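You operate a simulated robot arm through the tools that you are given. There is no shell and no other tool. Be economical: measure what you need, move in short steps, check, and stop when the job is done.

You are at the controls of a simulated robot arm. One attempt, no reset.

## Task
Put the yellow padlock from the top of the wide steel bench on top of the grey metal block there. Fetch the small box marked "seals" from the top of the wide steel bench and set it on the top of the small steel table. Put the steel strainer that says "coarse" from the top of the wide steel bench in the green tray. Take the orange box from the top of the wide steel bench and put it on the black rubber disc. Stack the box that says "large" from the top of the wide steel bench on top of the box marked "nuts". Fetch the round brush and stand it on the block on the steel table. Take the steel dish from the top of the grey bench and put it on the shelf under the wide steel bench. Press the keypad one button two times. Take the small brass fitting and leave it on the third grey rack shelf from the top. Switch the wall switch on. Put one of the small blue bottles from the top of the long workbench on the top of the grey bench. Stack the grey coil block that says "24" from the top of the long workbench on top of the grey coil block that says "230". The order is free. Set down upright: round brush, small blue bottle.
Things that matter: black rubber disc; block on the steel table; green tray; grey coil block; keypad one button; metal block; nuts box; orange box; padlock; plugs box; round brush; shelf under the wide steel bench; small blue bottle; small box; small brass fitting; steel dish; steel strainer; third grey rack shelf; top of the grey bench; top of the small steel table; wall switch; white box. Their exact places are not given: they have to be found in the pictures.

It is judged by the outcome, as a careful person would: the job done as asked, and still so three seconds after it is handed in. It fails if anything else is knocked over, pushed out of place, dropped, spilled or broken. Lids that push on must go on centred and level and be pressed home; caps that screw on are set level and turned clockwise until they are tight.

## Robot
A 6-joint arm with a two-finger parallel gripper on a trunk, on a base that drives. Base frame: it is fixed to the floor where the robot stands at the start and does not move with it; the origin is under the middle of the robot, x ahead of it, y to its left, z up; the surface under the hand at the start is at about z = 850. Readings come in mm, degrees, newtons and seconds.
With the tool pointing down near the work surface it reaches from about 440 to 860 mm from the robot's upright axis, wherever it stands. Its first joint turns from -115.0 to 115.0 degrees. Places, roughly: black rubber disc (11x11x1 cm) [1900, 400, 900]; block on the steel table (32x15 cm) [2660, -5620, 960]; green tray (24x17x4 cm) [600, 200, 900]; grey coil block [-1500, 250, 750]; keypad one button [-200, -2000, 900]; metal block [750, 0, 1000]; nuts box, plugs box, white box [2000, 0, 750]; orange box [1750, 250, 750]; padlock [500, 250, 750]; round brush (3x3x18 cm) [2900, -900, 900]; shelf under the wide steel bench [1400, 200, 200]; small blue bottle (5x5x9 cm) [-2300, 400, 900]; small box [750, 250, 750]; small brass fitting (3x2x4 cm) [-400, -2600, 800]; steel dish (15x15x5 cm) [300, -1900, 900]; steel strainer [1250, 250, 1000]; third grey rack shelf [-3400, -1700, 900]; top of the grey bench [300, -2100, 800]; top of the small steel table [2700, -400, 800]; wall switch [-3500, -700, 1300]. Payload 4.2 kg.
The tool frame sits at the grasp point between the pads (the TCP): z along the fingers, y along the line on which they close. The tips reach 23 mm beyond it. The gripper opens to 94 mm. The fingers are 38 mm wide and 10 mm thick; the gripper's body (54 by 96 mm) begins 39 mm behind the TCP.
Orientation is that of the tool frame in the base frame, as a unit quaternion [w, x, y, z]. With the fingers straight down and closing along the base's y, the tool's x points along the base's -x, its y along +y and its z along -z.

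## Interface
- The arm moves only by the tool move_arm. Its argument "rows" is a list of rows, each an object (a shift or turn left out is 0, a gripper value left out holds the last) with "linear": the shift along the base's x, y, z in mm, a list of three; "dr": the turn, a rotation vector about the base's x, y, z in degrees, a list of three. In form: [{"linear": [dx, dy, dz], "dr": [rx, ry, rz]}, ...]. A call has 1 to 8 rows; each row shifts and turns the commanded pose from where the row before left it. "claw" is the opening, from 0 (shut) to 1 (fully open), set as the call begins (left out, the last holds). A row lasts 0.2 s, in which the tool goes at most 50 mm and 8.6 degrees; a call with a longer step from one row to the next is refused whole, and so is a gripper value outside its range. A pose out of reach is approached as far as the arm can. The call stops where the force on the tool passes 40 N (or 10 N more than at its start, if that is more) or the arm is blocked; 0.2 s more then pass. The fingers move at their own pace (about 108 mm/s each) and stop on an object; they squeeze with about 37 N. The grip force told is the motor's: it shows also when the fingers shut on nothing. Time passes only in rows, and 0.2 s behind the last, so rows that do not move let the fingers close. It gives the time, the measured TCP pose, the force on the tool (base axes), the opening and the grip force at its end, in the units of the frame above (readings bear some noise), with the torque about the TCP (base axes, N m) and any sound that the robot's microphone picked up, and new pictures: "show" is both (left out), scene, wrist or none.
- Cameras (640 x 400 px; columns grow to the right, rows downward): "scene" is now at [243, 190.3, 1446.2]; the picture's right is [0.04, -1.00, -0.00], its down [-0.76, -0.03, -0.65] and it looks along [0.65, 0.02, -0.76] (base axes); focal length 261 px, centre (320, 200). "wrist" rides on the gripper at [86, 16, -74] in the tool frame; the picture's right is [-0.18, 0.98, 0.00], its down [-0.58, -0.11, -0.81] and it looks along [-0.79, -0.15, 0.59] (tool axes); focal length 243 px, centre (320, 200).
- slide_trunk(by): slides the trunk up (or, below 0, down) by that many mm; the arm and the scene camera ride with it, the base frame stays. It gives what a move gives, with no picture.
- roll_base(legs): drives the robot by 1 to 6 legs, each [ahead, turn to the left] in mm and degrees, along the robot's own axes; the way and the turn of a leg run together, so that a leg with both is an arc; at most 1500 mm and 180 degrees a leg. The arm and the cameras ride along, it lands a little off, and it stops where it bumps. It gives what a move gives, and a new picture of the scene camera.
- aim_head(pan, tilt): turns the head with the scene camera to pan (to the left, within 80 degrees either way) and tilt (down, from -29 to 69), counted from straight ahead of the robot. It gives what a move gives, and a new picture of the scene camera.
- locate(camera, pixels): there is no depth. For up to 12 entries [column, row, z] of the newest picture of that camera ("zoom" is the newest enlarged one), the place [x, y] in the base frame at which the ray of that pixel passes the height z, good to about 3 mm, but the place of the scene camera against the robot may be out by one fixed shift of up to 18 mm in any direction. The clock stands still meanwhile.
- inspect(camera, box): a new picture of the part [left, top, right, bottom] of that camera's present view, enlarged. The clock stands still meanwhile.
- finish_job(): hands the job in; it is judged then, once.

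Go step by step. Measure first, check grasps and placings, and put right what went wrong. The budget is 364 turns and 360 pictures, counting those below and the enlarged ones. Unless the task says otherwise, let go and move clear before handing in.

The tools are called by a JSON object that holds its "op" and its "data". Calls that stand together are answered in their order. move_arm: Moves the arm, as the interface text tells. Its arguments: {"type":"object","properties":{"rows":{"type":"array"},"claw":{"type":"number"},"show":{"type":"string","enum":["both","scene","wrist","none"]}},"required":["rows"]} The other tools are called the same way: slide_trunk (by) slides the trunk up or down; roll_base (legs) drives the base; aim_head (pan, tilt) turns the head that bears the scene camera; locate (camera, pixels) gives the place at which the rays of pixels pass given heights; inspect (camera, box) takes an enlarged picture of a part of a camera's view; finish_job () hands the job in.

At the start:

```text
time: 0.0
eef_pos: [600.5, -69.9, 1173.4]
tool_rot: [0.0, 0.0, 1.0, 0.0]
contact_force: [0.4, -0.6, -0.3]
ft_torque: [-0.02, 0.0, -0.02]
finger_gap: 94.2
gripper_force: 0.0
trunk travel left (down, up): [-825.0, 165.0]
robot x, y, heading: [0.1, -0.5, -0.2]
head pan, tilt: [2.0, 49.1]
```

scene: 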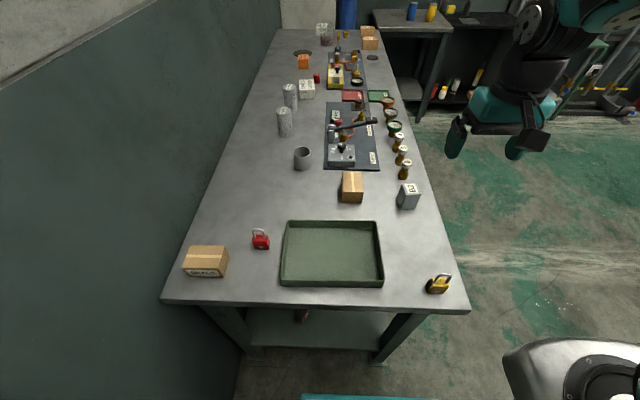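
wrist: 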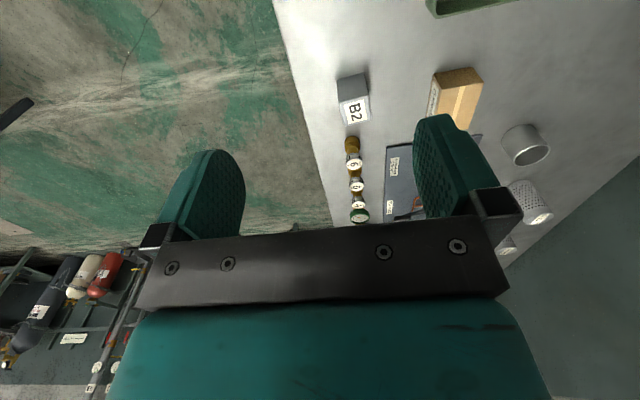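

The scene shows the wide steel bench ahead with green tray (332,252), yellow padlock (438,284), a grey block (408,195), and box at (206,262). I'll zoom in to read labels and measure.

{"op": "inspect", "data": {"camera": "scene", "box": [160, 160, 480, 360]}}

{"op": "inspect", "data": {"camera": "scene", "box": [260, 70, 420, 170]}}

{"op": "inspect", "data": {"camera": "scene", "box": [270, 10, 398, 90]}}

{"op": "locate", "data": {"camera": "scene", "pixels": [[438, 290, 850], [206, 262, 850], [332, 252, 850], [408, 207, 850], [352, 200, 850], [303, 168, 850], [285, 135, 850], [290, 108, 850], [305, 65, 850], [305, 53, 850], [165, 300, 850], [470, 312, 850]]}}

```text
2.00 times, centred on (320, 260) of scene
```

zoom: 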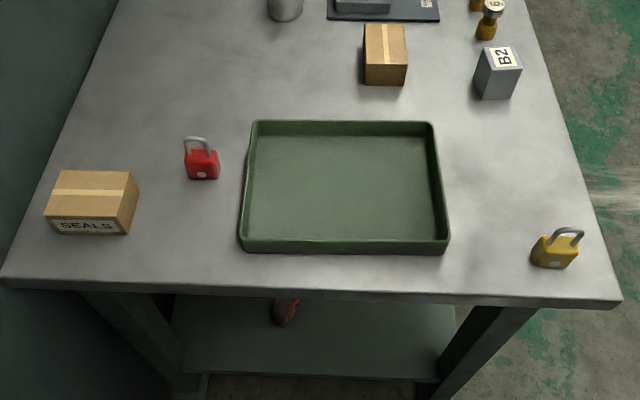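

```text
4.00 times, centred on (340, 120) of scene
```

zoom: 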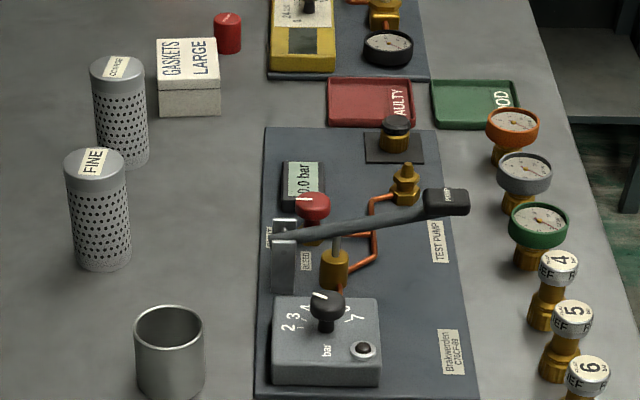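

```text
5.00 times, centred on (334, 50) of scene
```

zoom: 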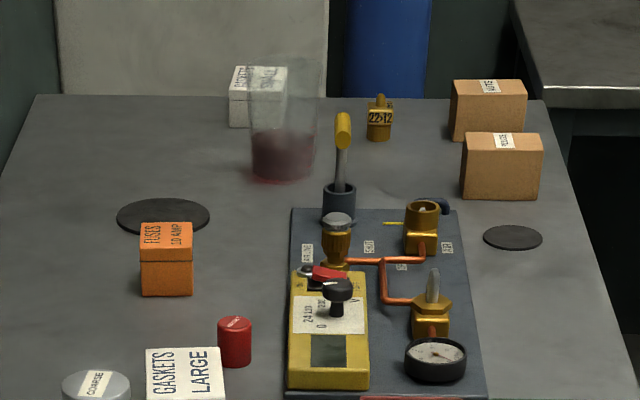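

```text
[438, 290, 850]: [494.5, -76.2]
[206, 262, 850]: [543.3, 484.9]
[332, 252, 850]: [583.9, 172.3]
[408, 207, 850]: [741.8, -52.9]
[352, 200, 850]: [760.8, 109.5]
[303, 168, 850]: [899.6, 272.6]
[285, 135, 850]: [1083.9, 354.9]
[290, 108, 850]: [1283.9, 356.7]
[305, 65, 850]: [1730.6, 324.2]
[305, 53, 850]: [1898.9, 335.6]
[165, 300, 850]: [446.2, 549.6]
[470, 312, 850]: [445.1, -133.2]
```

Labels read: yellow padlock at (494,-76), B2 block (742,-53), SEALS box, COARSE strainer, LARGE gasket box, orange FUSES box, NUTS box far. I'll move the hand back so the wrist camera can measure padlock and metal block accurately.

{"op": "move_arm", "data": {"rows": [{"linear": [-35, 0, -30]}, {"linear": [-35, 0, -30]}, {"linear": [-35, 0, -30]}, {"linear": [-35, 0, -30]}, {"linear": [-10, 0, -30]}], "show": "wrist"}}

{"op": "inspect", "data": {"camera": "scene", "box": [380, 170, 480, 300]}}

```text
time: 1.2
eef_pos: [487.3, -64.4, 1022.9]
tool_rot: [0.0, 0.0, 1.0, 0.0]
contact_force: [-0.6, -0.2, -0.2]
ft_torque: [0.0, -0.04, 0.0]
finger_gap: 93.9
gripper_force: 0.0
out of reach, approached as far as the arm can: row 4, 5
trunk travel left (down, up): [-825.0, 165.0]
robot x, y, heading: [2.9, 1.6, -0.0]
head pan, tilt: [2.0, 49.1]
```

wrist: 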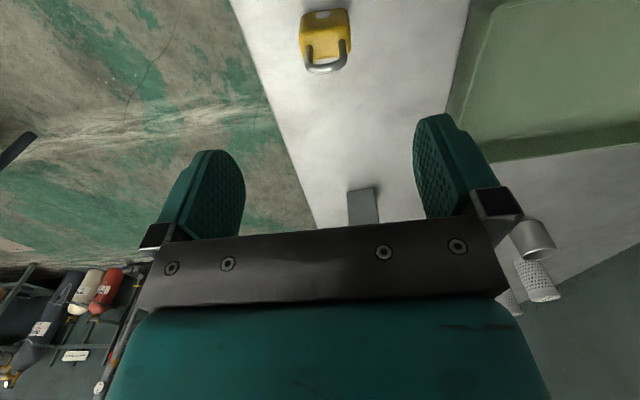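

```text
3.08 times, centred on (430, 235) of scene
```

zoom: 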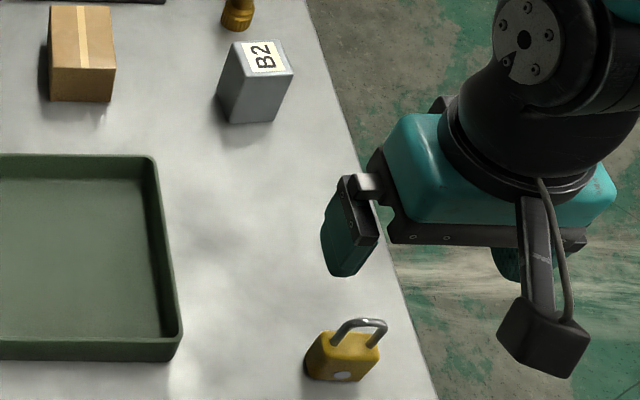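

The wrist view shows the padlock at (325,40) and B2 block at (362,205). Locating both with the wrist camera.

{"op": "locate", "data": {"camera": "wrist", "pixels": [[302, 14, 850], [348, 10, 850], [300, 45, 885], [350, 45, 885], [327, 70, 915], [362, 188, 930], [348, 192, 930], [376, 187, 930], [268, 100, 850]]}}

{"op": "locate", "data": {"camera": "scene", "pixels": [[430, 294, 850], [447, 294, 850], [402, 207, 850], [416, 210, 850]]}}

{"op": "inspect", "data": {"camera": "wrist", "box": [270, 0, 400, 230]}}

```text
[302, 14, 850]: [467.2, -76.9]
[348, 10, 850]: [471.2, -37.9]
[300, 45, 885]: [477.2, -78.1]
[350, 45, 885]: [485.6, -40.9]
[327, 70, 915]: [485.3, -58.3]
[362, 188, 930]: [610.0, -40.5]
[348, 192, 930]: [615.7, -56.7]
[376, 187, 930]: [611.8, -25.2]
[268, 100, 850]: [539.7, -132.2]
```

```text
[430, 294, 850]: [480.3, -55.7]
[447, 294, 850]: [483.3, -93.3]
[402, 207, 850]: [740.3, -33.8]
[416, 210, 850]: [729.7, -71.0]
```

```text
1.74 times, centred on (335, 115) of wrist
```

zoom: 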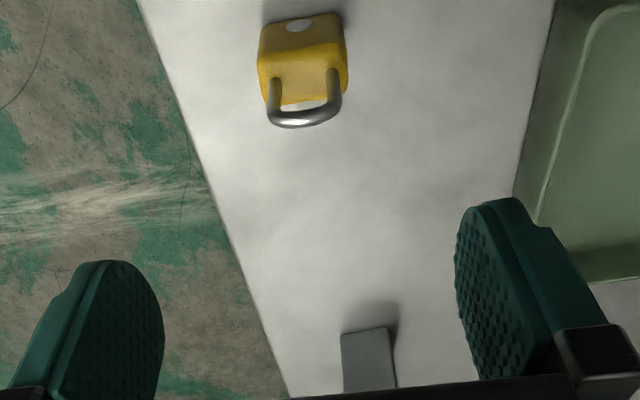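

{"op": "locate", "data": {"camera": "wrist", "pixels": [[325, 27, 875], [325, 27, 885], [325, 59, 880], [325, 59, 885], [325, 59, 875], [348, 190, 850], [374, 188, 850], [342, 163, 850], [500, 163, 850]]}}

{"op": "locate", "data": {"camera": "scene", "pixels": [[404, 186, 930], [417, 186, 930], [408, 183, 930], [380, 222, 890], [384, 286, 850], [282, 286, 850], [433, 200, 850]]}}

```text
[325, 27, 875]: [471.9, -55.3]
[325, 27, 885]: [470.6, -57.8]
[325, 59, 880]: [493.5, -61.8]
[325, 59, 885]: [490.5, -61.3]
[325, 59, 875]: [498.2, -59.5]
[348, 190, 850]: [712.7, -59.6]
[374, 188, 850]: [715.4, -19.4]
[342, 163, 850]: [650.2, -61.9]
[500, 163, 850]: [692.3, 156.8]
```

```text
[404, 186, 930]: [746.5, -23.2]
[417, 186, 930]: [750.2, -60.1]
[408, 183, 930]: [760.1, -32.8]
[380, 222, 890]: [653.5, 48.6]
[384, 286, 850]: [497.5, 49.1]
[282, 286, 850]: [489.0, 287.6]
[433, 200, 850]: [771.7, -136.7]
```

Padlock body centre ≈ (482,-58), scene camera offset ≈ (-15,+16). I'm at the inner reach limit, so I'll back the base 80 mm.

{"op": "roll_base", "data": {"legs": [[-80, 0]]}}

{"op": "inspect", "data": {"camera": "scene", "box": [370, 160, 450, 230]}}

```text
time: 2.3
eef_pos: [407.6, -65.3, 1023.0]
tool_rot: [0.0, -0.001, 1.0, 0.0]
contact_force: [-0.3, -0.4, 0.1]
ft_torque: [0.0, -0.02, -0.01]
finger_gap: 94.0
gripper_force: 0.1
trunk travel left (down, up): [-825.0, 165.0]
robot x, y, heading: [-84.5, 1.3, -0.1]
head pan, tilt: [2.0, 49.1]
```

scene: 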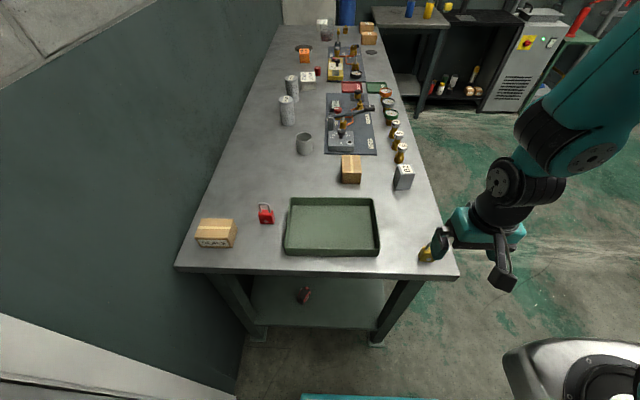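

```text
5.71 times, centred on (410, 195) of scene
```

zoom: 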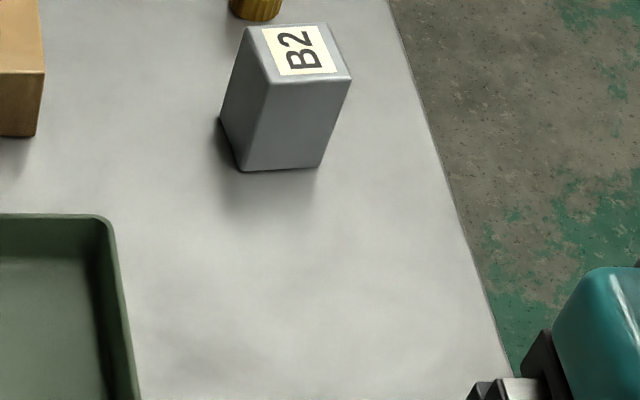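

{"op": "locate", "data": {"camera": "zoom", "pixels": [[242, 172, 850], [318, 168, 850], [268, 82, 900], [352, 80, 900], [268, 82, 920], [352, 80, 920], [247, 27, 920], [325, 23, 920], [247, 27, 900], [325, 23, 900]]}}

{"op": "move_arm", "data": {"rows": [{"linear": [30, 0, 0]}, {"linear": [30, 0, 0]}, {"linear": [14.4, 7.5, 0]}, {"linear": [0, 0, -20]}], "show": "wrist"}}

```text
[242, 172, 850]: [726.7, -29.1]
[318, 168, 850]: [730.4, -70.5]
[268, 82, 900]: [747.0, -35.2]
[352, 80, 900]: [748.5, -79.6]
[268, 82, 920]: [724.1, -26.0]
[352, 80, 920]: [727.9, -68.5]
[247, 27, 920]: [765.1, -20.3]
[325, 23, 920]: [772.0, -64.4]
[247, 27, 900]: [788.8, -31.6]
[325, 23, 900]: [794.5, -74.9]
```

```text
time: 3.3
eef_pos: [481.9, -57.4, 1003.2]
tool_rot: [0.0, 0.0, 1.0, 0.0]
contact_force: [-0.2, 0.6, -0.1]
ft_torque: [0.01, 0.01, 0.01]
finger_gap: 94.2
gripper_force: 0.1
trunk travel left (down, up): [-825.0, 165.0]
robot x, y, heading: [-81.9, 0.2, 0.0]
head pan, tilt: [2.0, 49.1]
```

wrist: 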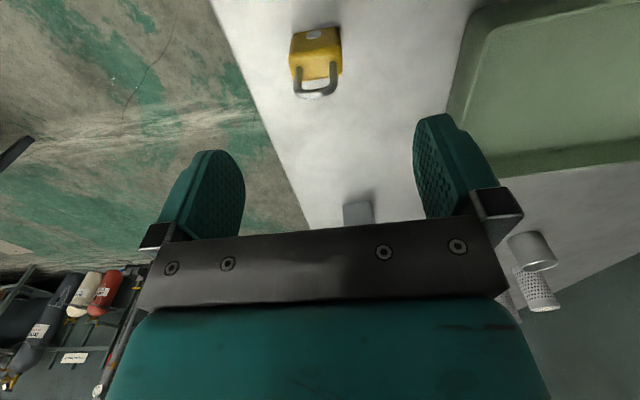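

{"op": "locate", "data": {"camera": "wrist", "pixels": [[290, 36, 850], [340, 30, 850], [290, 62, 880], [342, 56, 880], [315, 62, 878], [346, 208, 850], [371, 205, 850]]}}

{"op": "inspect", "data": {"camera": "wrist", "box": [250, 10, 410, 230]}}

```text
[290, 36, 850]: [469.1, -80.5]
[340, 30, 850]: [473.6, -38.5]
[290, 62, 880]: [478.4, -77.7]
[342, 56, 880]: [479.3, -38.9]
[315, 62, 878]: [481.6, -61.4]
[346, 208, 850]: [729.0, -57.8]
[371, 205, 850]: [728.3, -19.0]
```

```text
1.82 times, centred on (330, 120) of wrist
```

zoom: 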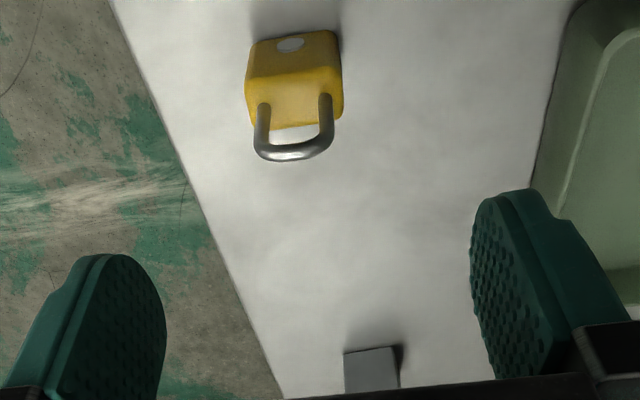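

{"op": "move_arm", "data": {"rows": [{"linear": [2, -1.5, -40]}, {"linear": [0, 0, -40]}, {"linear": [0, 0, -36]}], "show": "wrist"}}

{"op": "move_arm", "data": {"rows": [{}, {}, {}], "claw": 0, "show": "both"}}

```text
time: 4.1
eef_pos: [486.0, -60.0, 892.0]
tool_rot: [0.001, 0.0, 1.0, -0.001]
contact_force: [-3.7, -0.1, 22.1]
ft_torque: [0.03, -0.02, 0.01]
finger_gap: 94.0
gripper_force: 0.1
trunk travel left (down, up): [-825.0, 165.0]
robot x, y, heading: [-84.7, 2.3, 0.0]
head pan, tilt: [2.0, 49.1]
stopped in row 3: the force on the tool passed its limit at 89 N (the readings are from after the stop); the commanded pose is now the measured one
```

wrist: 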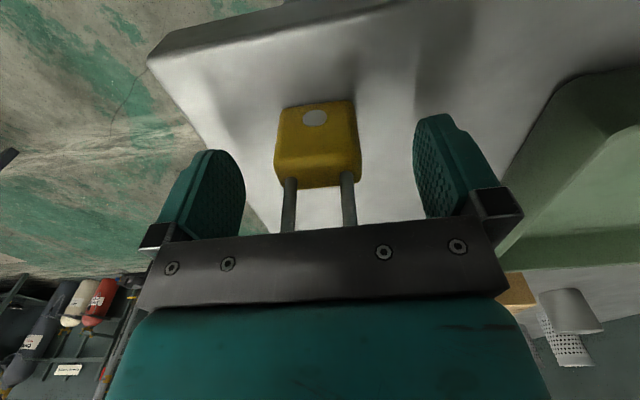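

```text
time: 5.0
eef_pos: [486.1, -59.3, 891.5]
tool_rot: [0.002, 0.001, 1.0, 0.001]
contact_force: [-3.6, -0.4, 26.3]
ft_torque: [0.04, 0.05, -0.01]
finger_gap: 39.6
gripper_force: 36.7
trunk travel left (down, up): [-825.0, 165.0]
robot x, y, heading: [-81.5, 1.1, -0.1]
head pan, tilt: [2.0, 49.1]
stopped in row 3: the force on the tool passed its limit at 40 N (the readings are from after the stop); the commanded pose is now the measured one
```

scene: 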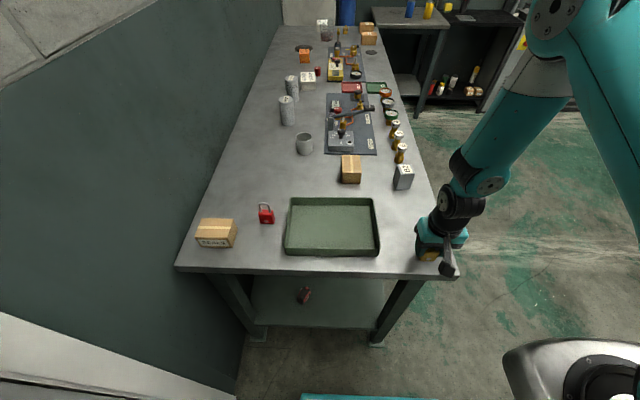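
wrist: 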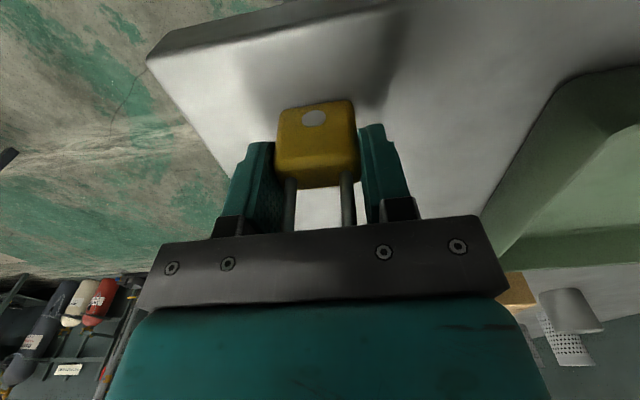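

Padlock gripped (gap 39.6; the palm just met the shackle). Lift and carry above the B2 block, checking by wrist view.

{"op": "move_arm", "data": {"rows": [{"linear": [0, 0, 40]}, {"linear": [0, 0, 40]}, {"linear": [0, 0, 40]}, {"linear": [45, 4, 0]}, {"linear": [45, 4, 0]}, {"linear": [45, 4, 0]}, {"linear": [45, 4, 0]}], "show": "both"}}

{"op": "inspect", "data": {"camera": "wrist", "box": [220, 80, 440, 240]}}

```text
time: 6.6
eef_pos: [667.8, -44.2, 1010.7]
tool_rot: [0.002, -0.001, 1.0, 0.0]
contact_force: [0.6, -0.7, -1.0]
ft_torque: [0.0, -0.04, -0.01]
finger_gap: 39.5
gripper_force: 37.1
trunk travel left (down, up): [-825.0, 165.0]
robot x, y, heading: [-80.6, -1.0, -0.1]
head pan, tilt: [2.0, 49.1]
```

scene: 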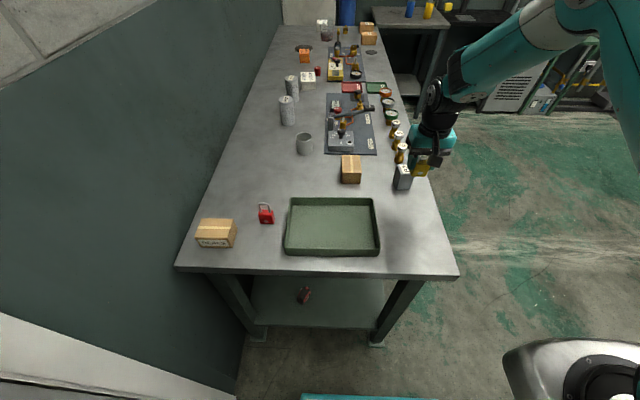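
wrist: 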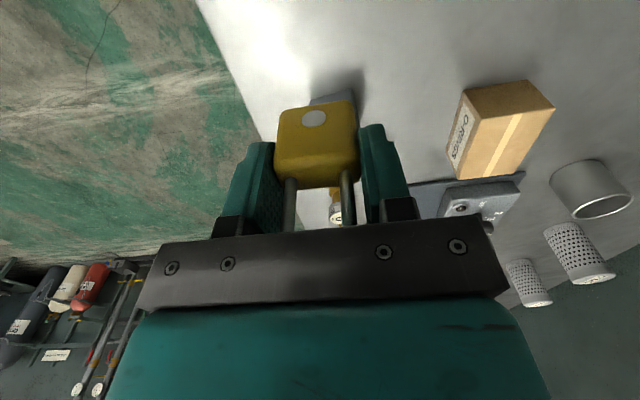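

```text
2.50 times, centred on (330, 160) of wrist
```

zoom: 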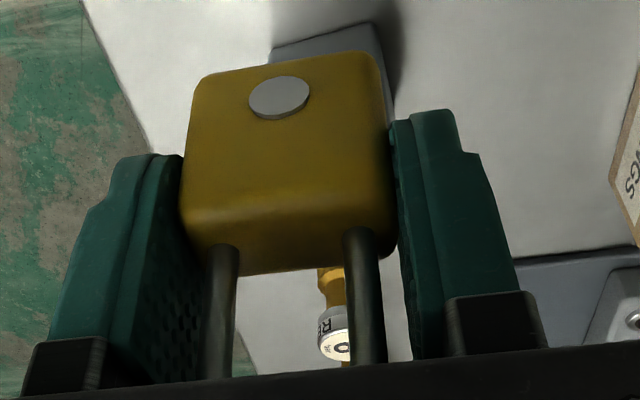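

{"op": "locate", "data": {"camera": "zoom", "pixels": [[272, 48, 850], [372, 22, 850], [393, 110, 920], [393, 110, 850]]}}

```text
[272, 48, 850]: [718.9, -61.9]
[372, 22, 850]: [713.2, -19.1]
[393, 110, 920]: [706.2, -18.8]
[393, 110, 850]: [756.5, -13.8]
```

{"op": "move_arm", "data": {"rows": [{"linear": [35, 1, 0]}, {"linear": [35, 2, 0]}, {"linear": [0, 0, -30]}, {}], "show": "both"}}

{"op": "inspect", "data": {"camera": "scene", "box": [380, 130, 460, 200]}}

```text
time: 7.6
eef_pos: [737.3, -39.4, 980.1]
tool_rot: [0.003, 0.0, 1.0, -0.001]
contact_force: [-0.3, 0.4, -2.0]
ft_torque: [0.0, -0.01, 0.0]
finger_gap: 39.6
gripper_force: 37.1
trunk travel left (down, up): [-825.0, 165.0]
robot x, y, heading: [-82.3, 4.1, -0.1]
head pan, tilt: [2.0, 49.1]
```

scene: 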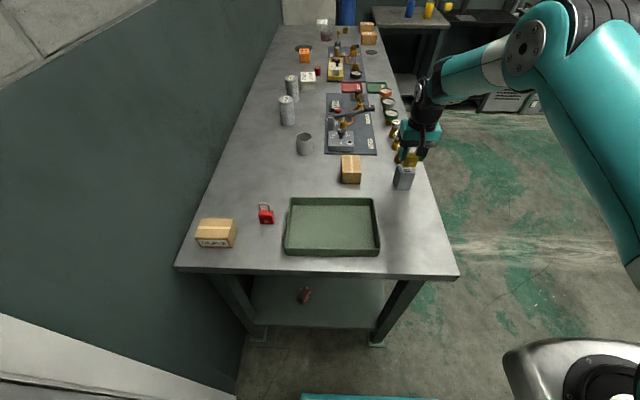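
wrist: 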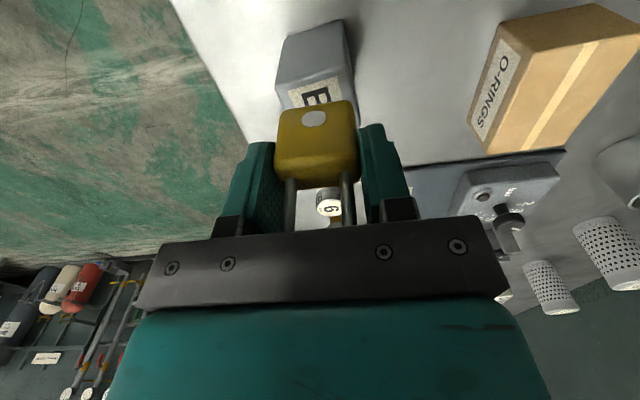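

```text
5.71 times, centred on (420, 165) of scene
```

zoom: 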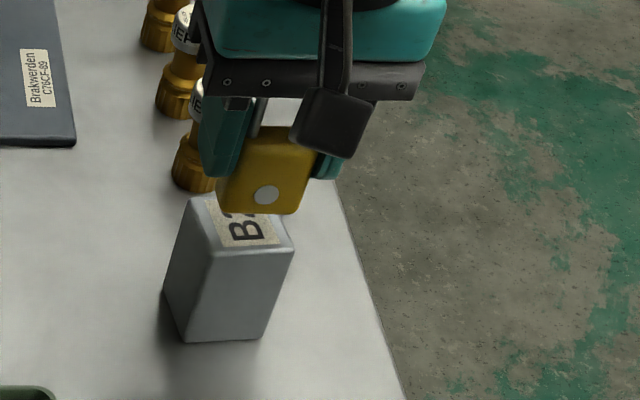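

{"op": "locate", "data": {"camera": "wrist", "pixels": [[284, 37, 850], [338, 20, 850], [276, 83, 920], [352, 67, 920], [276, 83, 910], [352, 67, 910], [357, 120, 920], [357, 120, 910]]}}

{"op": "inspect", "data": {"camera": "wrist", "box": [240, 10, 400, 130]}}

```text
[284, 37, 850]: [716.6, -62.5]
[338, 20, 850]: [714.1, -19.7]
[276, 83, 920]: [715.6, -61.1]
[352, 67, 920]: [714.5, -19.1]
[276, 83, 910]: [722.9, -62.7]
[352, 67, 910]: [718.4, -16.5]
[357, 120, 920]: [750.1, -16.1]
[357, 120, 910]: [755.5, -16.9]
```

```text
3.33 times, centred on (320, 70) of wrist
```

zoom: 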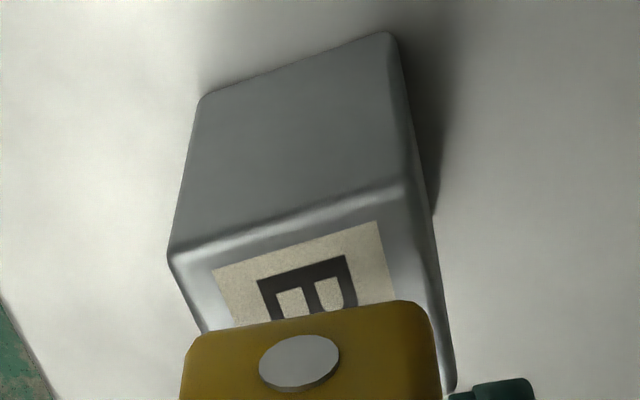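

Block top ≈ z 920, centred ≈ (737,-40); the hand is aligned. Lower until contact.

{"op": "move_arm", "data": {"rows": [{"linear": [0, 0, -10]}, {"linear": [0, 0, -5]}, {"linear": [0, 0, -2]}, {"linear": [0, 0, -2]}], "show": "wrist"}}

```text
time: 8.6
eef_pos: [736.7, -40.0, 962.5]
tool_rot: [0.003, 0.0, 1.0, 0.0]
contact_force: [-0.7, 0.5, -1.5]
ft_torque: [-0.03, 0.0, 0.01]
finger_gap: 39.5
gripper_force: 36.4
trunk travel left (down, up): [-825.0, 165.0]
robot x, y, heading: [-85.5, -3.4, 0.1]
head pan, tilt: [2.0, 49.1]
```

wrist: 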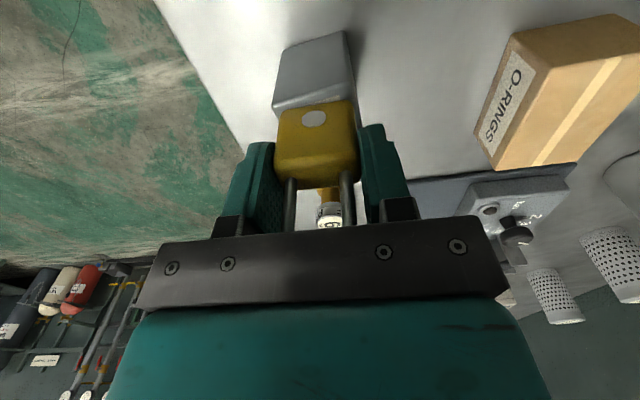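

{"op": "move_arm", "data": {"rows": [{"linear": [0, 0, -1]}, {"linear": [0, 0, -1]}, {"linear": [0, 0, -1]}], "show": "none"}}

```text
time: 9.4
eef_pos: [736.6, -39.7, 961.4]
tool_rot: [0.004, 0.0, 1.0, 0.001]
contact_force: [-1.9, -1.7, 12.2]
ft_torque: [-0.05, 0.02, -0.02]
finger_gap: 39.6
gripper_force: 37.2
trunk travel left (down, up): [-825.0, 165.0]
robot x, y, heading: [-81.6, -3.1, 0.1]
head pan, tilt: [2.0, 49.1]
```

Contact at 12 N: seated. Open and rise.

{"op": "move_arm", "data": {"rows": [{}, {}], "claw": 0.7, "show": "none"}}

{"op": "move_arm", "data": {"rows": [{"linear": [0, 0, 40]}, {"linear": [0, 0, 45]}, {"linear": [-20, 0, 45]}, {"linear": [-45, 0, 0]}], "show": "both"}}

```text
time: 10.0
eef_pos: [736.7, -41.1, 960.3]
tool_rot: [0.004, 0.0, 1.0, 0.0]
contact_force: [-1.8, -1.1, 18.1]
ft_torque: [0.08, 0.06, -0.01]
finger_gap: 65.8
gripper_force: 0.0
trunk travel left (down, up): [-825.0, 165.0]
robot x, y, heading: [-76.8, -1.1, 0.1]
head pan, tilt: [2.0, 49.1]
```

```text
time: 11.0
eef_pos: [673.4, -38.4, 1087.9]
tool_rot: [0.002, 0.0, 1.0, 0.0]
contact_force: [0.8, -0.2, -0.8]
ft_torque: [0.01, 0.0, -0.02]
finger_gap: 66.0
gripper_force: 0.0
trunk travel left (down, up): [-825.0, 165.0]
robot x, y, heading: [-82.2, -1.4, 0.1]
head pan, tilt: [2.0, 49.1]
```

scene: 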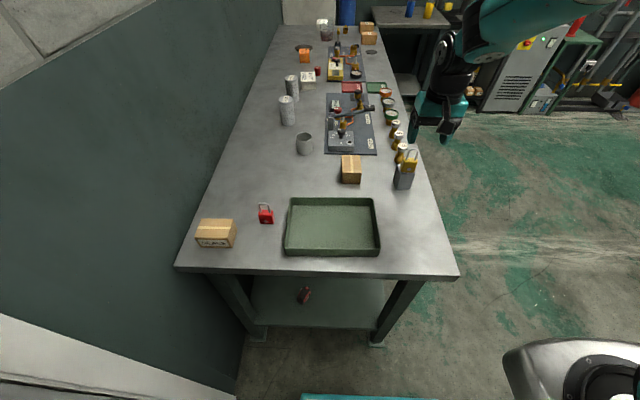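
wrist: 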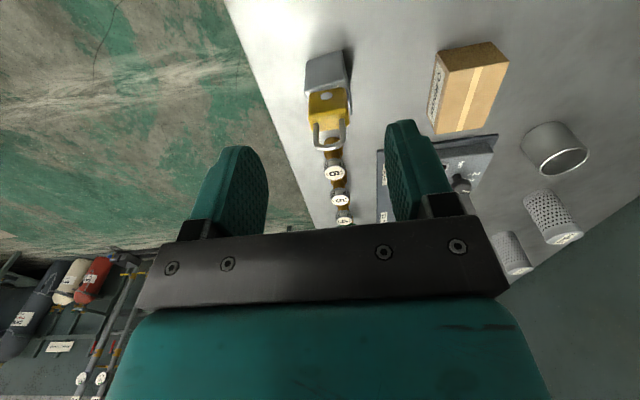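

Padlock sits on B2 (405,165). Next the SEALS box: swing the hand over, turning it 90° so the fingers close along x.

{"op": "move_arm", "data": {"rows": [{"linear": [-12, 33, -4], "dr": [0, 0, 7.5]}, {"linear": [-12, 33, -4], "dr": [0, 0, 7.5]}, {"linear": [-12, 33, -4], "dr": [0, 0, 7.5]}, {"linear": [-12, 33, -4], "dr": [0, 0, 7.5]}, {"linear": [-12, 33, -4], "dr": [0, 0, 7.5]}, {"linear": [-12, 33, -4], "dr": [0, 0, 7.5]}], "claw": 1, "show": "none"}}

{"op": "move_arm", "data": {"rows": [{"linear": [-12, 33, -4], "dr": [0, 0, 7.5]}, {"linear": [-12, 33, -4], "dr": [0, 0, 7.5]}, {"linear": [-12, 33, -4], "dr": [0, 0, 7.5]}, {"linear": [-12, 33, -4], "dr": [0, 0, 7.5]}, {"linear": [-12, 33, -4], "dr": [0, 0, 7.5]}, {"linear": [-12, 33, -4], "dr": [0, 0, 7.5]}], "show": "both"}}

```text
time: 12.4
eef_pos: [599.7, 158.4, 1066.3]
tool_rot: [0.002, -0.384, 0.923, 0.001]
contact_force: [0.2, -0.6, 0.7]
ft_torque: [0.04, 0.02, 0.03]
finger_gap: 94.1
gripper_force: 0.1
trunk travel left (down, up): [-825.0, 165.0]
robot x, y, heading: [-81.6, -1.5, 0.2]
head pan, tilt: [2.0, 49.1]
```

```text
time: 13.8
eef_pos: [525.9, 354.8, 1041.1]
tool_rot: [-0.002, 0.708, -0.707, -0.002]
contact_force: [0.3, -0.5, 0.1]
ft_torque: [-0.02, 0.0, -0.03]
finger_gap: 93.9
gripper_force: 0.1
trunk travel left (down, up): [-825.0, 165.0]
robot x, y, heading: [-83.3, -0.3, 0.1]
head pan, tilt: [2.0, 49.1]
```

scene: 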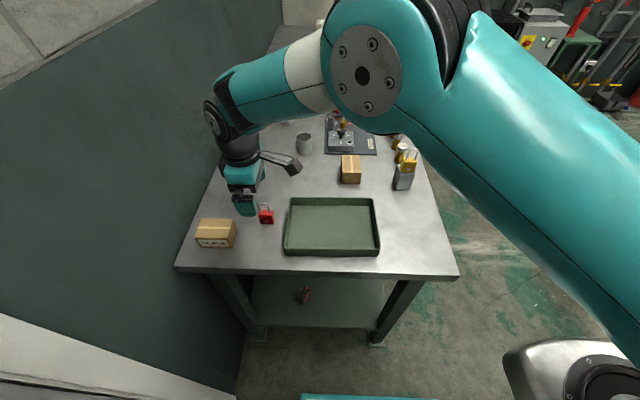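
wrist: 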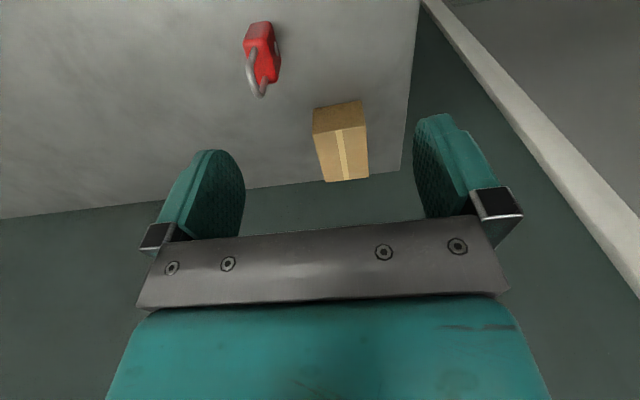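

{"op": "locate", "data": {"camera": "wrist", "pixels": [[313, 108, 850], [361, 100, 850], [315, 134, 890], [366, 124, 890], [325, 182, 890], [369, 177, 890], [315, 134, 900], [366, 124, 900], [325, 182, 900], [369, 177, 900], [262, 90, 900], [250, 50, 870]]}}

{"op": "inspect", "data": {"camera": "wrist", "box": [240, 10, 400, 200]}}

```text
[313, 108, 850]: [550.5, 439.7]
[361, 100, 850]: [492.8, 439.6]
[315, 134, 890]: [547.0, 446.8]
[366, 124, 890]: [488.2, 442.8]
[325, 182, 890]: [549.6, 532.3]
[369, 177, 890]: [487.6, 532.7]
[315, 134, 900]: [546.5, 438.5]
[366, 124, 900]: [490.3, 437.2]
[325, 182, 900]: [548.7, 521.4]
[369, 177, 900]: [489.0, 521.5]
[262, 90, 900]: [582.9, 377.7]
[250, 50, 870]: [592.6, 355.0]
```

```text
2.11 times, centred on (320, 105) of wrist
```

zoom: 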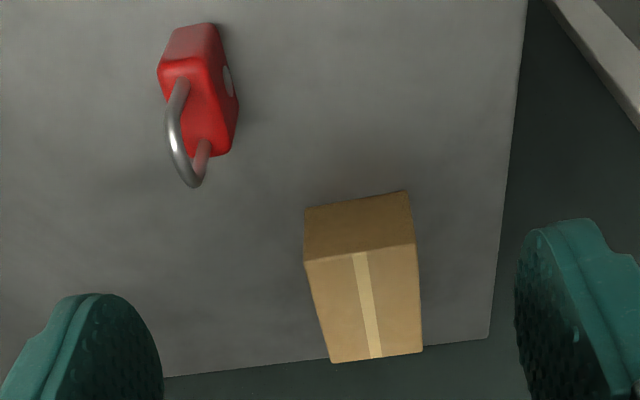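

Box spans x 490–549, y 439–521, top ≈900. Move over it and descend.

{"op": "move_arm", "data": {"rows": [{"linear": [-2, 42, -20]}, {"linear": [-2, 42, -20]}, {"linear": [-2, 42, -20]}, {"linear": [0, 0, -20]}], "show": "wrist"}}

```text
time: 14.8
eef_pos: [504.0, 453.5, 964.4]
tool_rot: [0.0, -0.707, 0.708, 0.002]
contact_force: [-0.3, 0.5, -0.3]
ft_torque: [-0.01, -0.01, 0.03]
finger_gap: 94.1
gripper_force: 0.0
out of reach, approached as far as the arm can: row 3
trunk travel left (down, up): [-825.0, 165.0]
robot x, y, heading: [-80.6, 2.1, 0.1]
head pan, tilt: [2.0, 49.1]
```

wrist: 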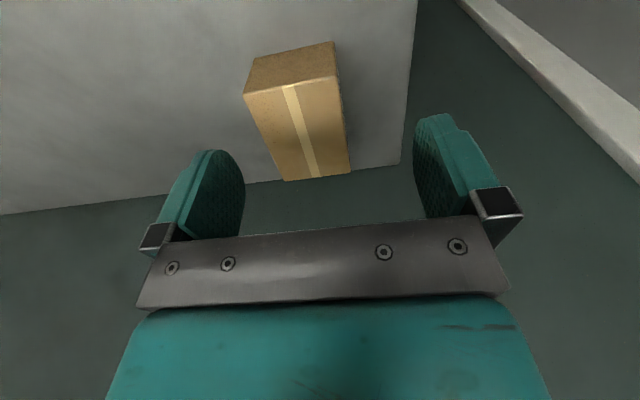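

Out of reach at ~740 mm radius; roll the base ahead 80 mm.

{"op": "roll_base", "data": {"legs": [[70, 0]]}}

{"op": "move_arm", "data": {"rows": [{"linear": [-30, 10, 0]}, {"linear": [-25, 10, 0]}], "show": "wrist"}}

```text
time: 15.8
eef_pos: [573.7, 454.6, 966.6]
tool_rot: [-0.001, 0.708, -0.707, -0.001]
contact_force: [0.1, 0.8, 0.0]
ft_torque: [0.02, 0.04, -0.03]
finger_gap: 94.0
gripper_force: 0.1
trunk travel left (down, up): [-825.0, 165.0]
robot x, y, heading: [-13.7, -1.5, 0.1]
head pan, tilt: [2.0, 49.1]
```

scene: 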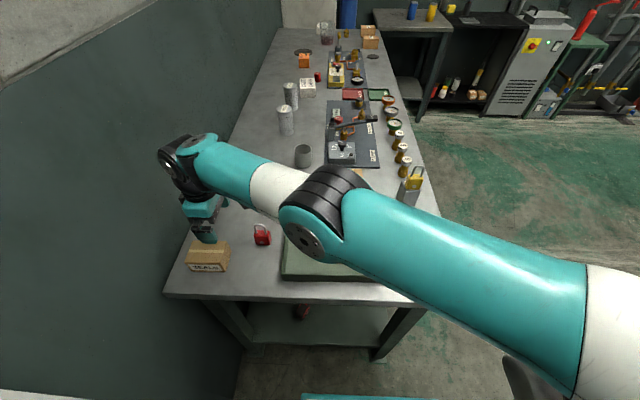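

```text
time: 16.4
eef_pos: [518.7, 473.6, 966.5]
tool_rot: [-0.001, 0.707, -0.707, -0.002]
contact_force: [0.6, 0.2, 0.5]
ft_torque: [0.01, 0.05, 0.01]
finger_gap: 94.1
gripper_force: 0.2
trunk travel left (down, up): [-825.0, 165.0]
robot x, y, heading: [-14.4, -0.1, 0.0]
head pan, tilt: [2.0, 49.1]
```

wrist: 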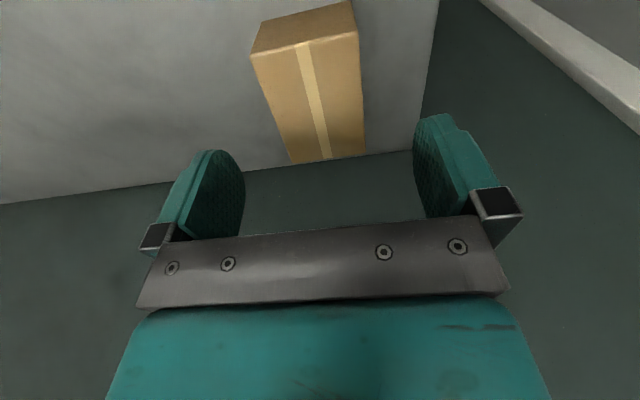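

{"op": "locate", "data": {"camera": "wrist", "pixels": [[251, 55, 900], [356, 36, 900], [290, 164, 900], [366, 154, 900], [260, 23, 850]]}}

{"op": "move_arm", "data": {"rows": [{"linear": [1, 6, -40]}, {"linear": [0, 0, -40]}], "show": "wrist"}}

```text
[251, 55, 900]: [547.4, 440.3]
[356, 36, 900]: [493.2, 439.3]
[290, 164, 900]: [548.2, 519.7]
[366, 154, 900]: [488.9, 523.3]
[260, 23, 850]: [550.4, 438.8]
```

```text
time: 17.0
eef_pos: [514.2, 471.6, 887.0]
tool_rot: [-0.001, 0.707, -0.707, -0.002]
contact_force: [0.0, -1.2, -0.5]
ft_torque: [0.02, -0.01, 0.0]
finger_gap: 93.6
gripper_force: 0.1
out of reach, approached as far as the arm can: row 2
trunk travel left (down, up): [-825.0, 165.0]
robot x, y, heading: [-14.8, 0.5, 0.1]
head pan, tilt: [2.0, 49.1]
```

wrist: 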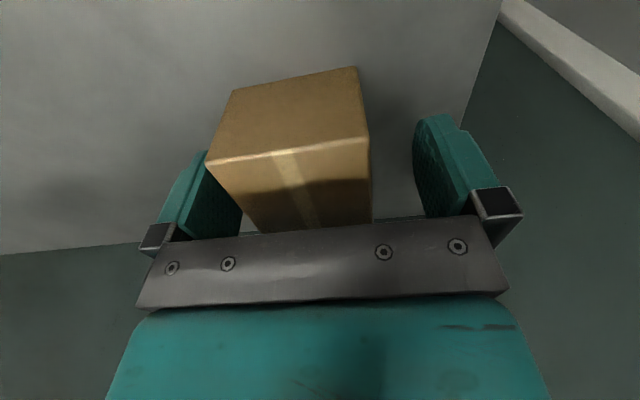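

Position (514,472,887) is good enough to grip: box lies between the fingers. Close.

{"op": "move_arm", "data": {"rows": [{}, {}, {}], "claw": 0, "show": "none"}}

{"op": "move_arm", "data": {"rows": [{"linear": [0, -3, 40]}, {"linear": [0, -10, 45]}, {"linear": [0, -40, 25]}, {"linear": [0, -45, 15]}, {"linear": [0, -45, 10]}, {"linear": [0, -45, 10]}], "show": "both"}}

```text
time: 17.8
eef_pos: [514.0, 471.6, 887.1]
tool_rot: [0.0, 0.708, -0.706, -0.001]
contact_force: [-0.1, 0.4, 0.6]
ft_torque: [0.04, -0.04, 0.0]
finger_gap: 59.7
gripper_force: 37.0
trunk travel left (down, up): [-825.0, 165.0]
robot x, y, heading: [-13.3, 1.8, 0.0]
head pan, tilt: [2.0, 49.1]
```

```text
time: 19.2
eef_pos: [527.3, 303.8, 1030.8]
tool_rot: [-0.002, 0.707, -0.707, -0.001]
contact_force: [-0.1, 0.0, -0.6]
ft_torque: [-0.04, 0.0, 0.0]
finger_gap: 59.8
gripper_force: 37.4
out of reach, approached as far as the arm can: row 1, 2, 3
trunk travel left (down, up): [-825.0, 165.0]
robot x, y, heading: [-10.3, -1.2, 0.2]
head pan, tilt: [2.0, 49.1]
```

scene: 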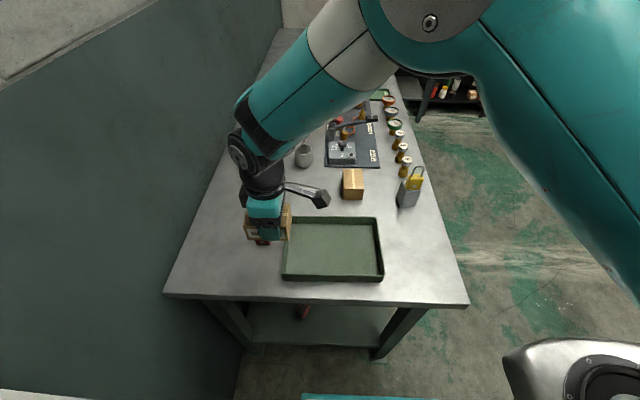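
wrist: 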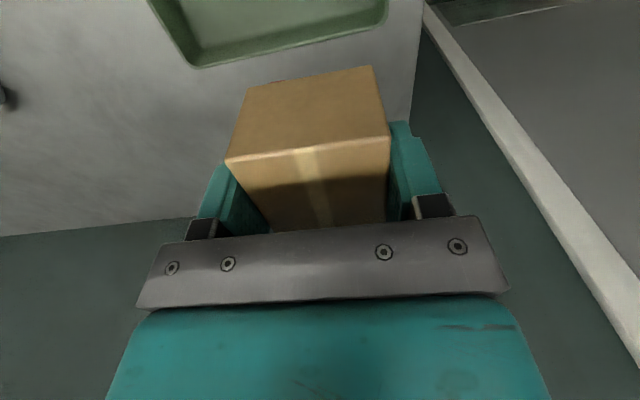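

SEALS box held. Bring it in front of the robot at height, then back off and look around.

{"op": "move_arm", "data": {"rows": [{"linear": [0, -38, 20]}, {"linear": [0, -38, 20]}, {"linear": [0, -38, 20]}, {"linear": [0, -38, 20]}, {"linear": [0, -38, 10]}, {"linear": [0, -38, 10]}, {"linear": [0, -38, 10]}, {"linear": [0, -38, 10]}], "show": "none"}}

{"op": "roll_base", "data": {"legs": [[-400, 0]]}}

{"op": "aim_head", "data": {"pan": -40, "tilt": 25}}

{"op": "aim_head", "data": {"pan": -78, "tilt": 25}}

```text
time: 21.0
eef_pos: [526.1, 2.3, 1150.4]
tool_rot: [-0.001, 0.708, -0.706, -0.002]
contact_force: [-0.8, -0.8, -1.5]
ft_torque: [-0.06, 0.0, 0.03]
finger_gap: 59.5
gripper_force: 36.5
trunk travel left (down, up): [-825.0, 165.0]
robot x, y, heading: [-13.4, -3.2, 0.2]
head pan, tilt: [2.0, 49.1]
```

```text
time: 23.4
eef_pos: [127.7, 2.5, 1150.4]
tool_rot: [-0.001, 0.708, -0.707, -0.001]
contact_force: [0.4, -0.3, -1.4]
ft_torque: [-0.03, -0.03, 0.0]
finger_gap: 59.7
gripper_force: 36.6
trunk travel left (down, up): [-825.0, 165.0]
robot x, y, heading: [-409.1, -4.2, -0.1]
head pan, tilt: [2.0, 49.1]
```

scene: 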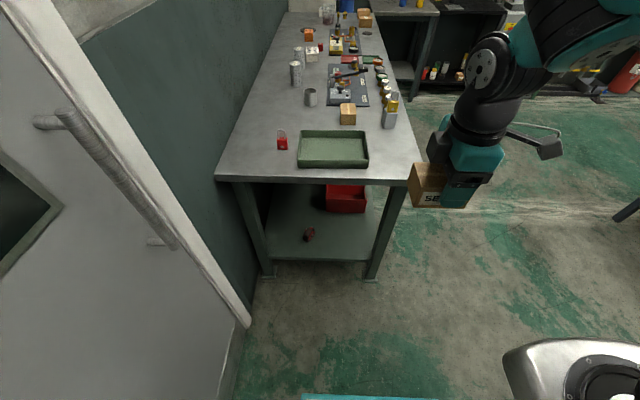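

```text
time: 24.5
eef_pos: [128.3, 2.3, 1149.9]
tool_rot: [-0.002, 0.707, -0.707, -0.001]
contact_force: [0.5, -0.4, -1.8]
ft_torque: [-0.02, -0.03, -0.04]
finger_gap: 59.5
gripper_force: 37.5
trunk travel left (down, up): [-825.0, 165.0]
robot x, y, heading: [-411.5, 3.6, 0.1]
head pan, tilt: [-40.0, 25.0]
```

scene: 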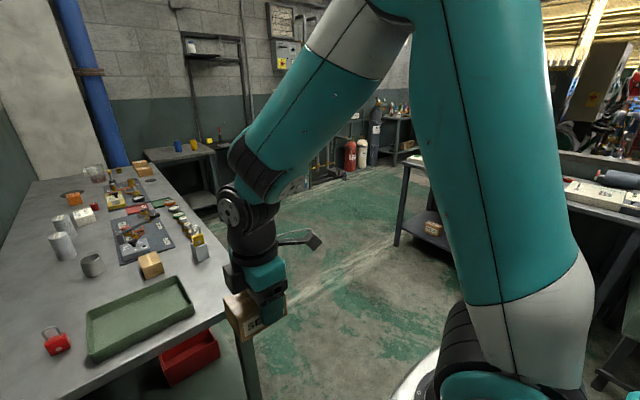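

```text
time: 25.6
eef_pos: [128.0, 0.9, 1151.1]
tool_rot: [-0.001, 0.708, -0.707, -0.001]
contact_force: [0.4, -0.4, -1.7]
ft_torque: [0.0, 0.02, -0.02]
finger_gap: 59.3
gripper_force: 37.2
trunk travel left (down, up): [-825.0, 165.0]
robot x, y, heading: [-409.4, 3.4, -0.1]
head pan, tilt: [-78.0, 25.0]
```

scene: 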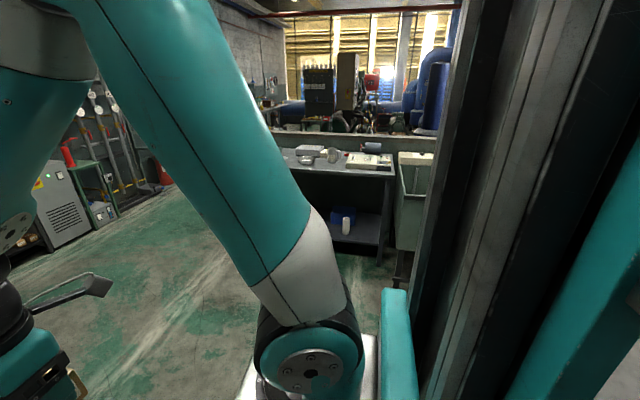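

Corridor to the small steel table (around scene px (180,150) in the -40° view) is clear on the bench's right side. I'll drive there along y ≈ -600.

{"op": "roll_base", "data": {"legs": [[0, -45], [850, 0], [0, 45], [1200, 0]]}}

{"op": "aim_head", "data": {"pan": 10, "tilt": 35}}

```text
time: 40.0
eef_pos: [1948.1, -609.1, 1150.6]
tool_rot: [0.001, -0.704, 0.711, 0.0]
contact_force: [0.1, 0.5, -1.7]
ft_torque: [-0.03, -0.02, 0.01]
finger_gap: 59.5
gripper_force: 37.0
trunk travel left (down, up): [-825.0, 165.0]
robot x, y, heading: [1410.6, -603.9, -0.4]
head pan, tilt: [-78.0, 25.0]
```

scene: 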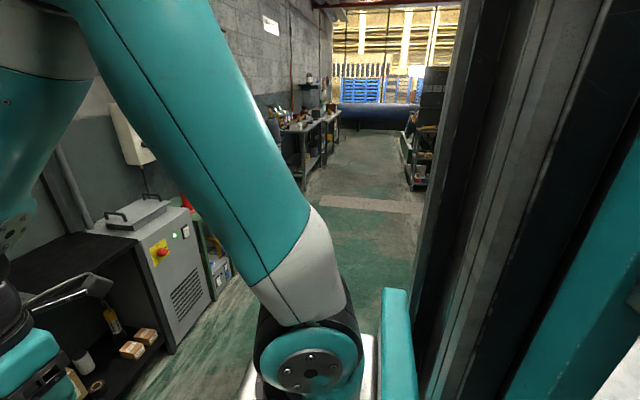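

```text
time: 41.6
eef_pos: [1948.4, -608.4, 1150.1]
tool_rot: [0.001, -0.703, 0.711, 0.002]
contact_force: [-1.6, 0.4, -0.7]
ft_torque: [-0.03, 0.01, -0.01]
finger_gap: 59.7
gripper_force: 37.5
trunk travel left (down, up): [-825.0, 165.0]
robot x, y, heading: [1411.7, -604.3, -0.7]
head pan, tilt: [10.0, 35.0]
```

scene: 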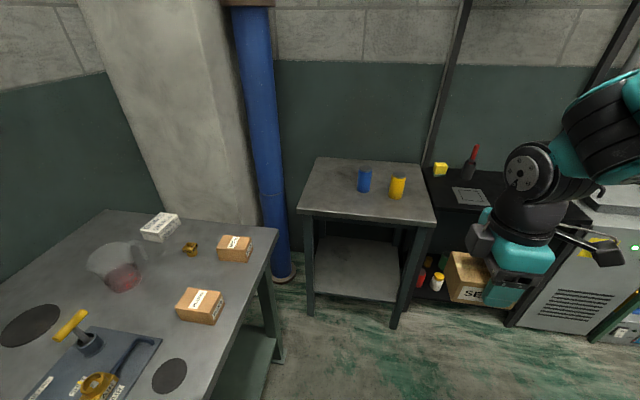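

{"op": "locate", "data": {"camera": "scene", "pixels": [[298, 208, 850], [435, 221, 850], [318, 157, 850], [422, 163, 850], [365, 190, 850], [396, 196, 850], [470, 178, 850], [440, 173, 850], [400, 327, 0], [309, 315, 0]]}}

{"op": "inspect", "data": {"camera": "scene", "box": [280, 130, 500, 240]}}

{"op": "inspect", "data": {"camera": "scene", "box": [70, 200, 290, 340]}}

```text
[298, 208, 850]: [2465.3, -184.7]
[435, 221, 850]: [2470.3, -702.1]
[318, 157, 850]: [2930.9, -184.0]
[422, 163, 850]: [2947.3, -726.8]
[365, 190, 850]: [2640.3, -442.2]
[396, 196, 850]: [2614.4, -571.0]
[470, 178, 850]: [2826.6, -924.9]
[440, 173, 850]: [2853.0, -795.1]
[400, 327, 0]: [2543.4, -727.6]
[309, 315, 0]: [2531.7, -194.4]
```

```text
2.91 times, centred on (390, 185) of scene
```

zoom: 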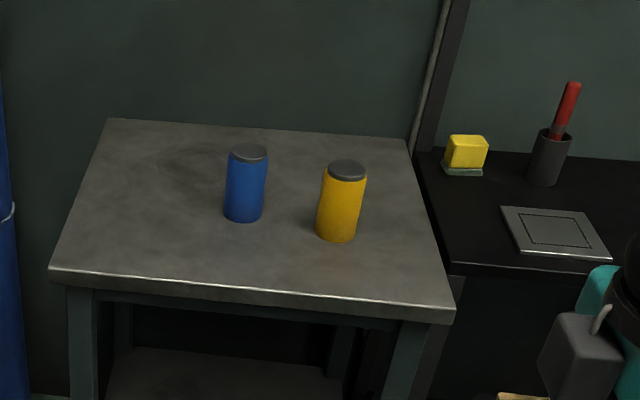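

```text
2.86 times, centred on (180, 270) of scene
```

zoom: 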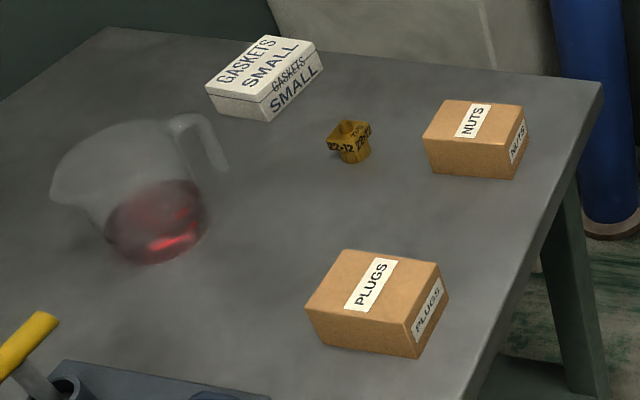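

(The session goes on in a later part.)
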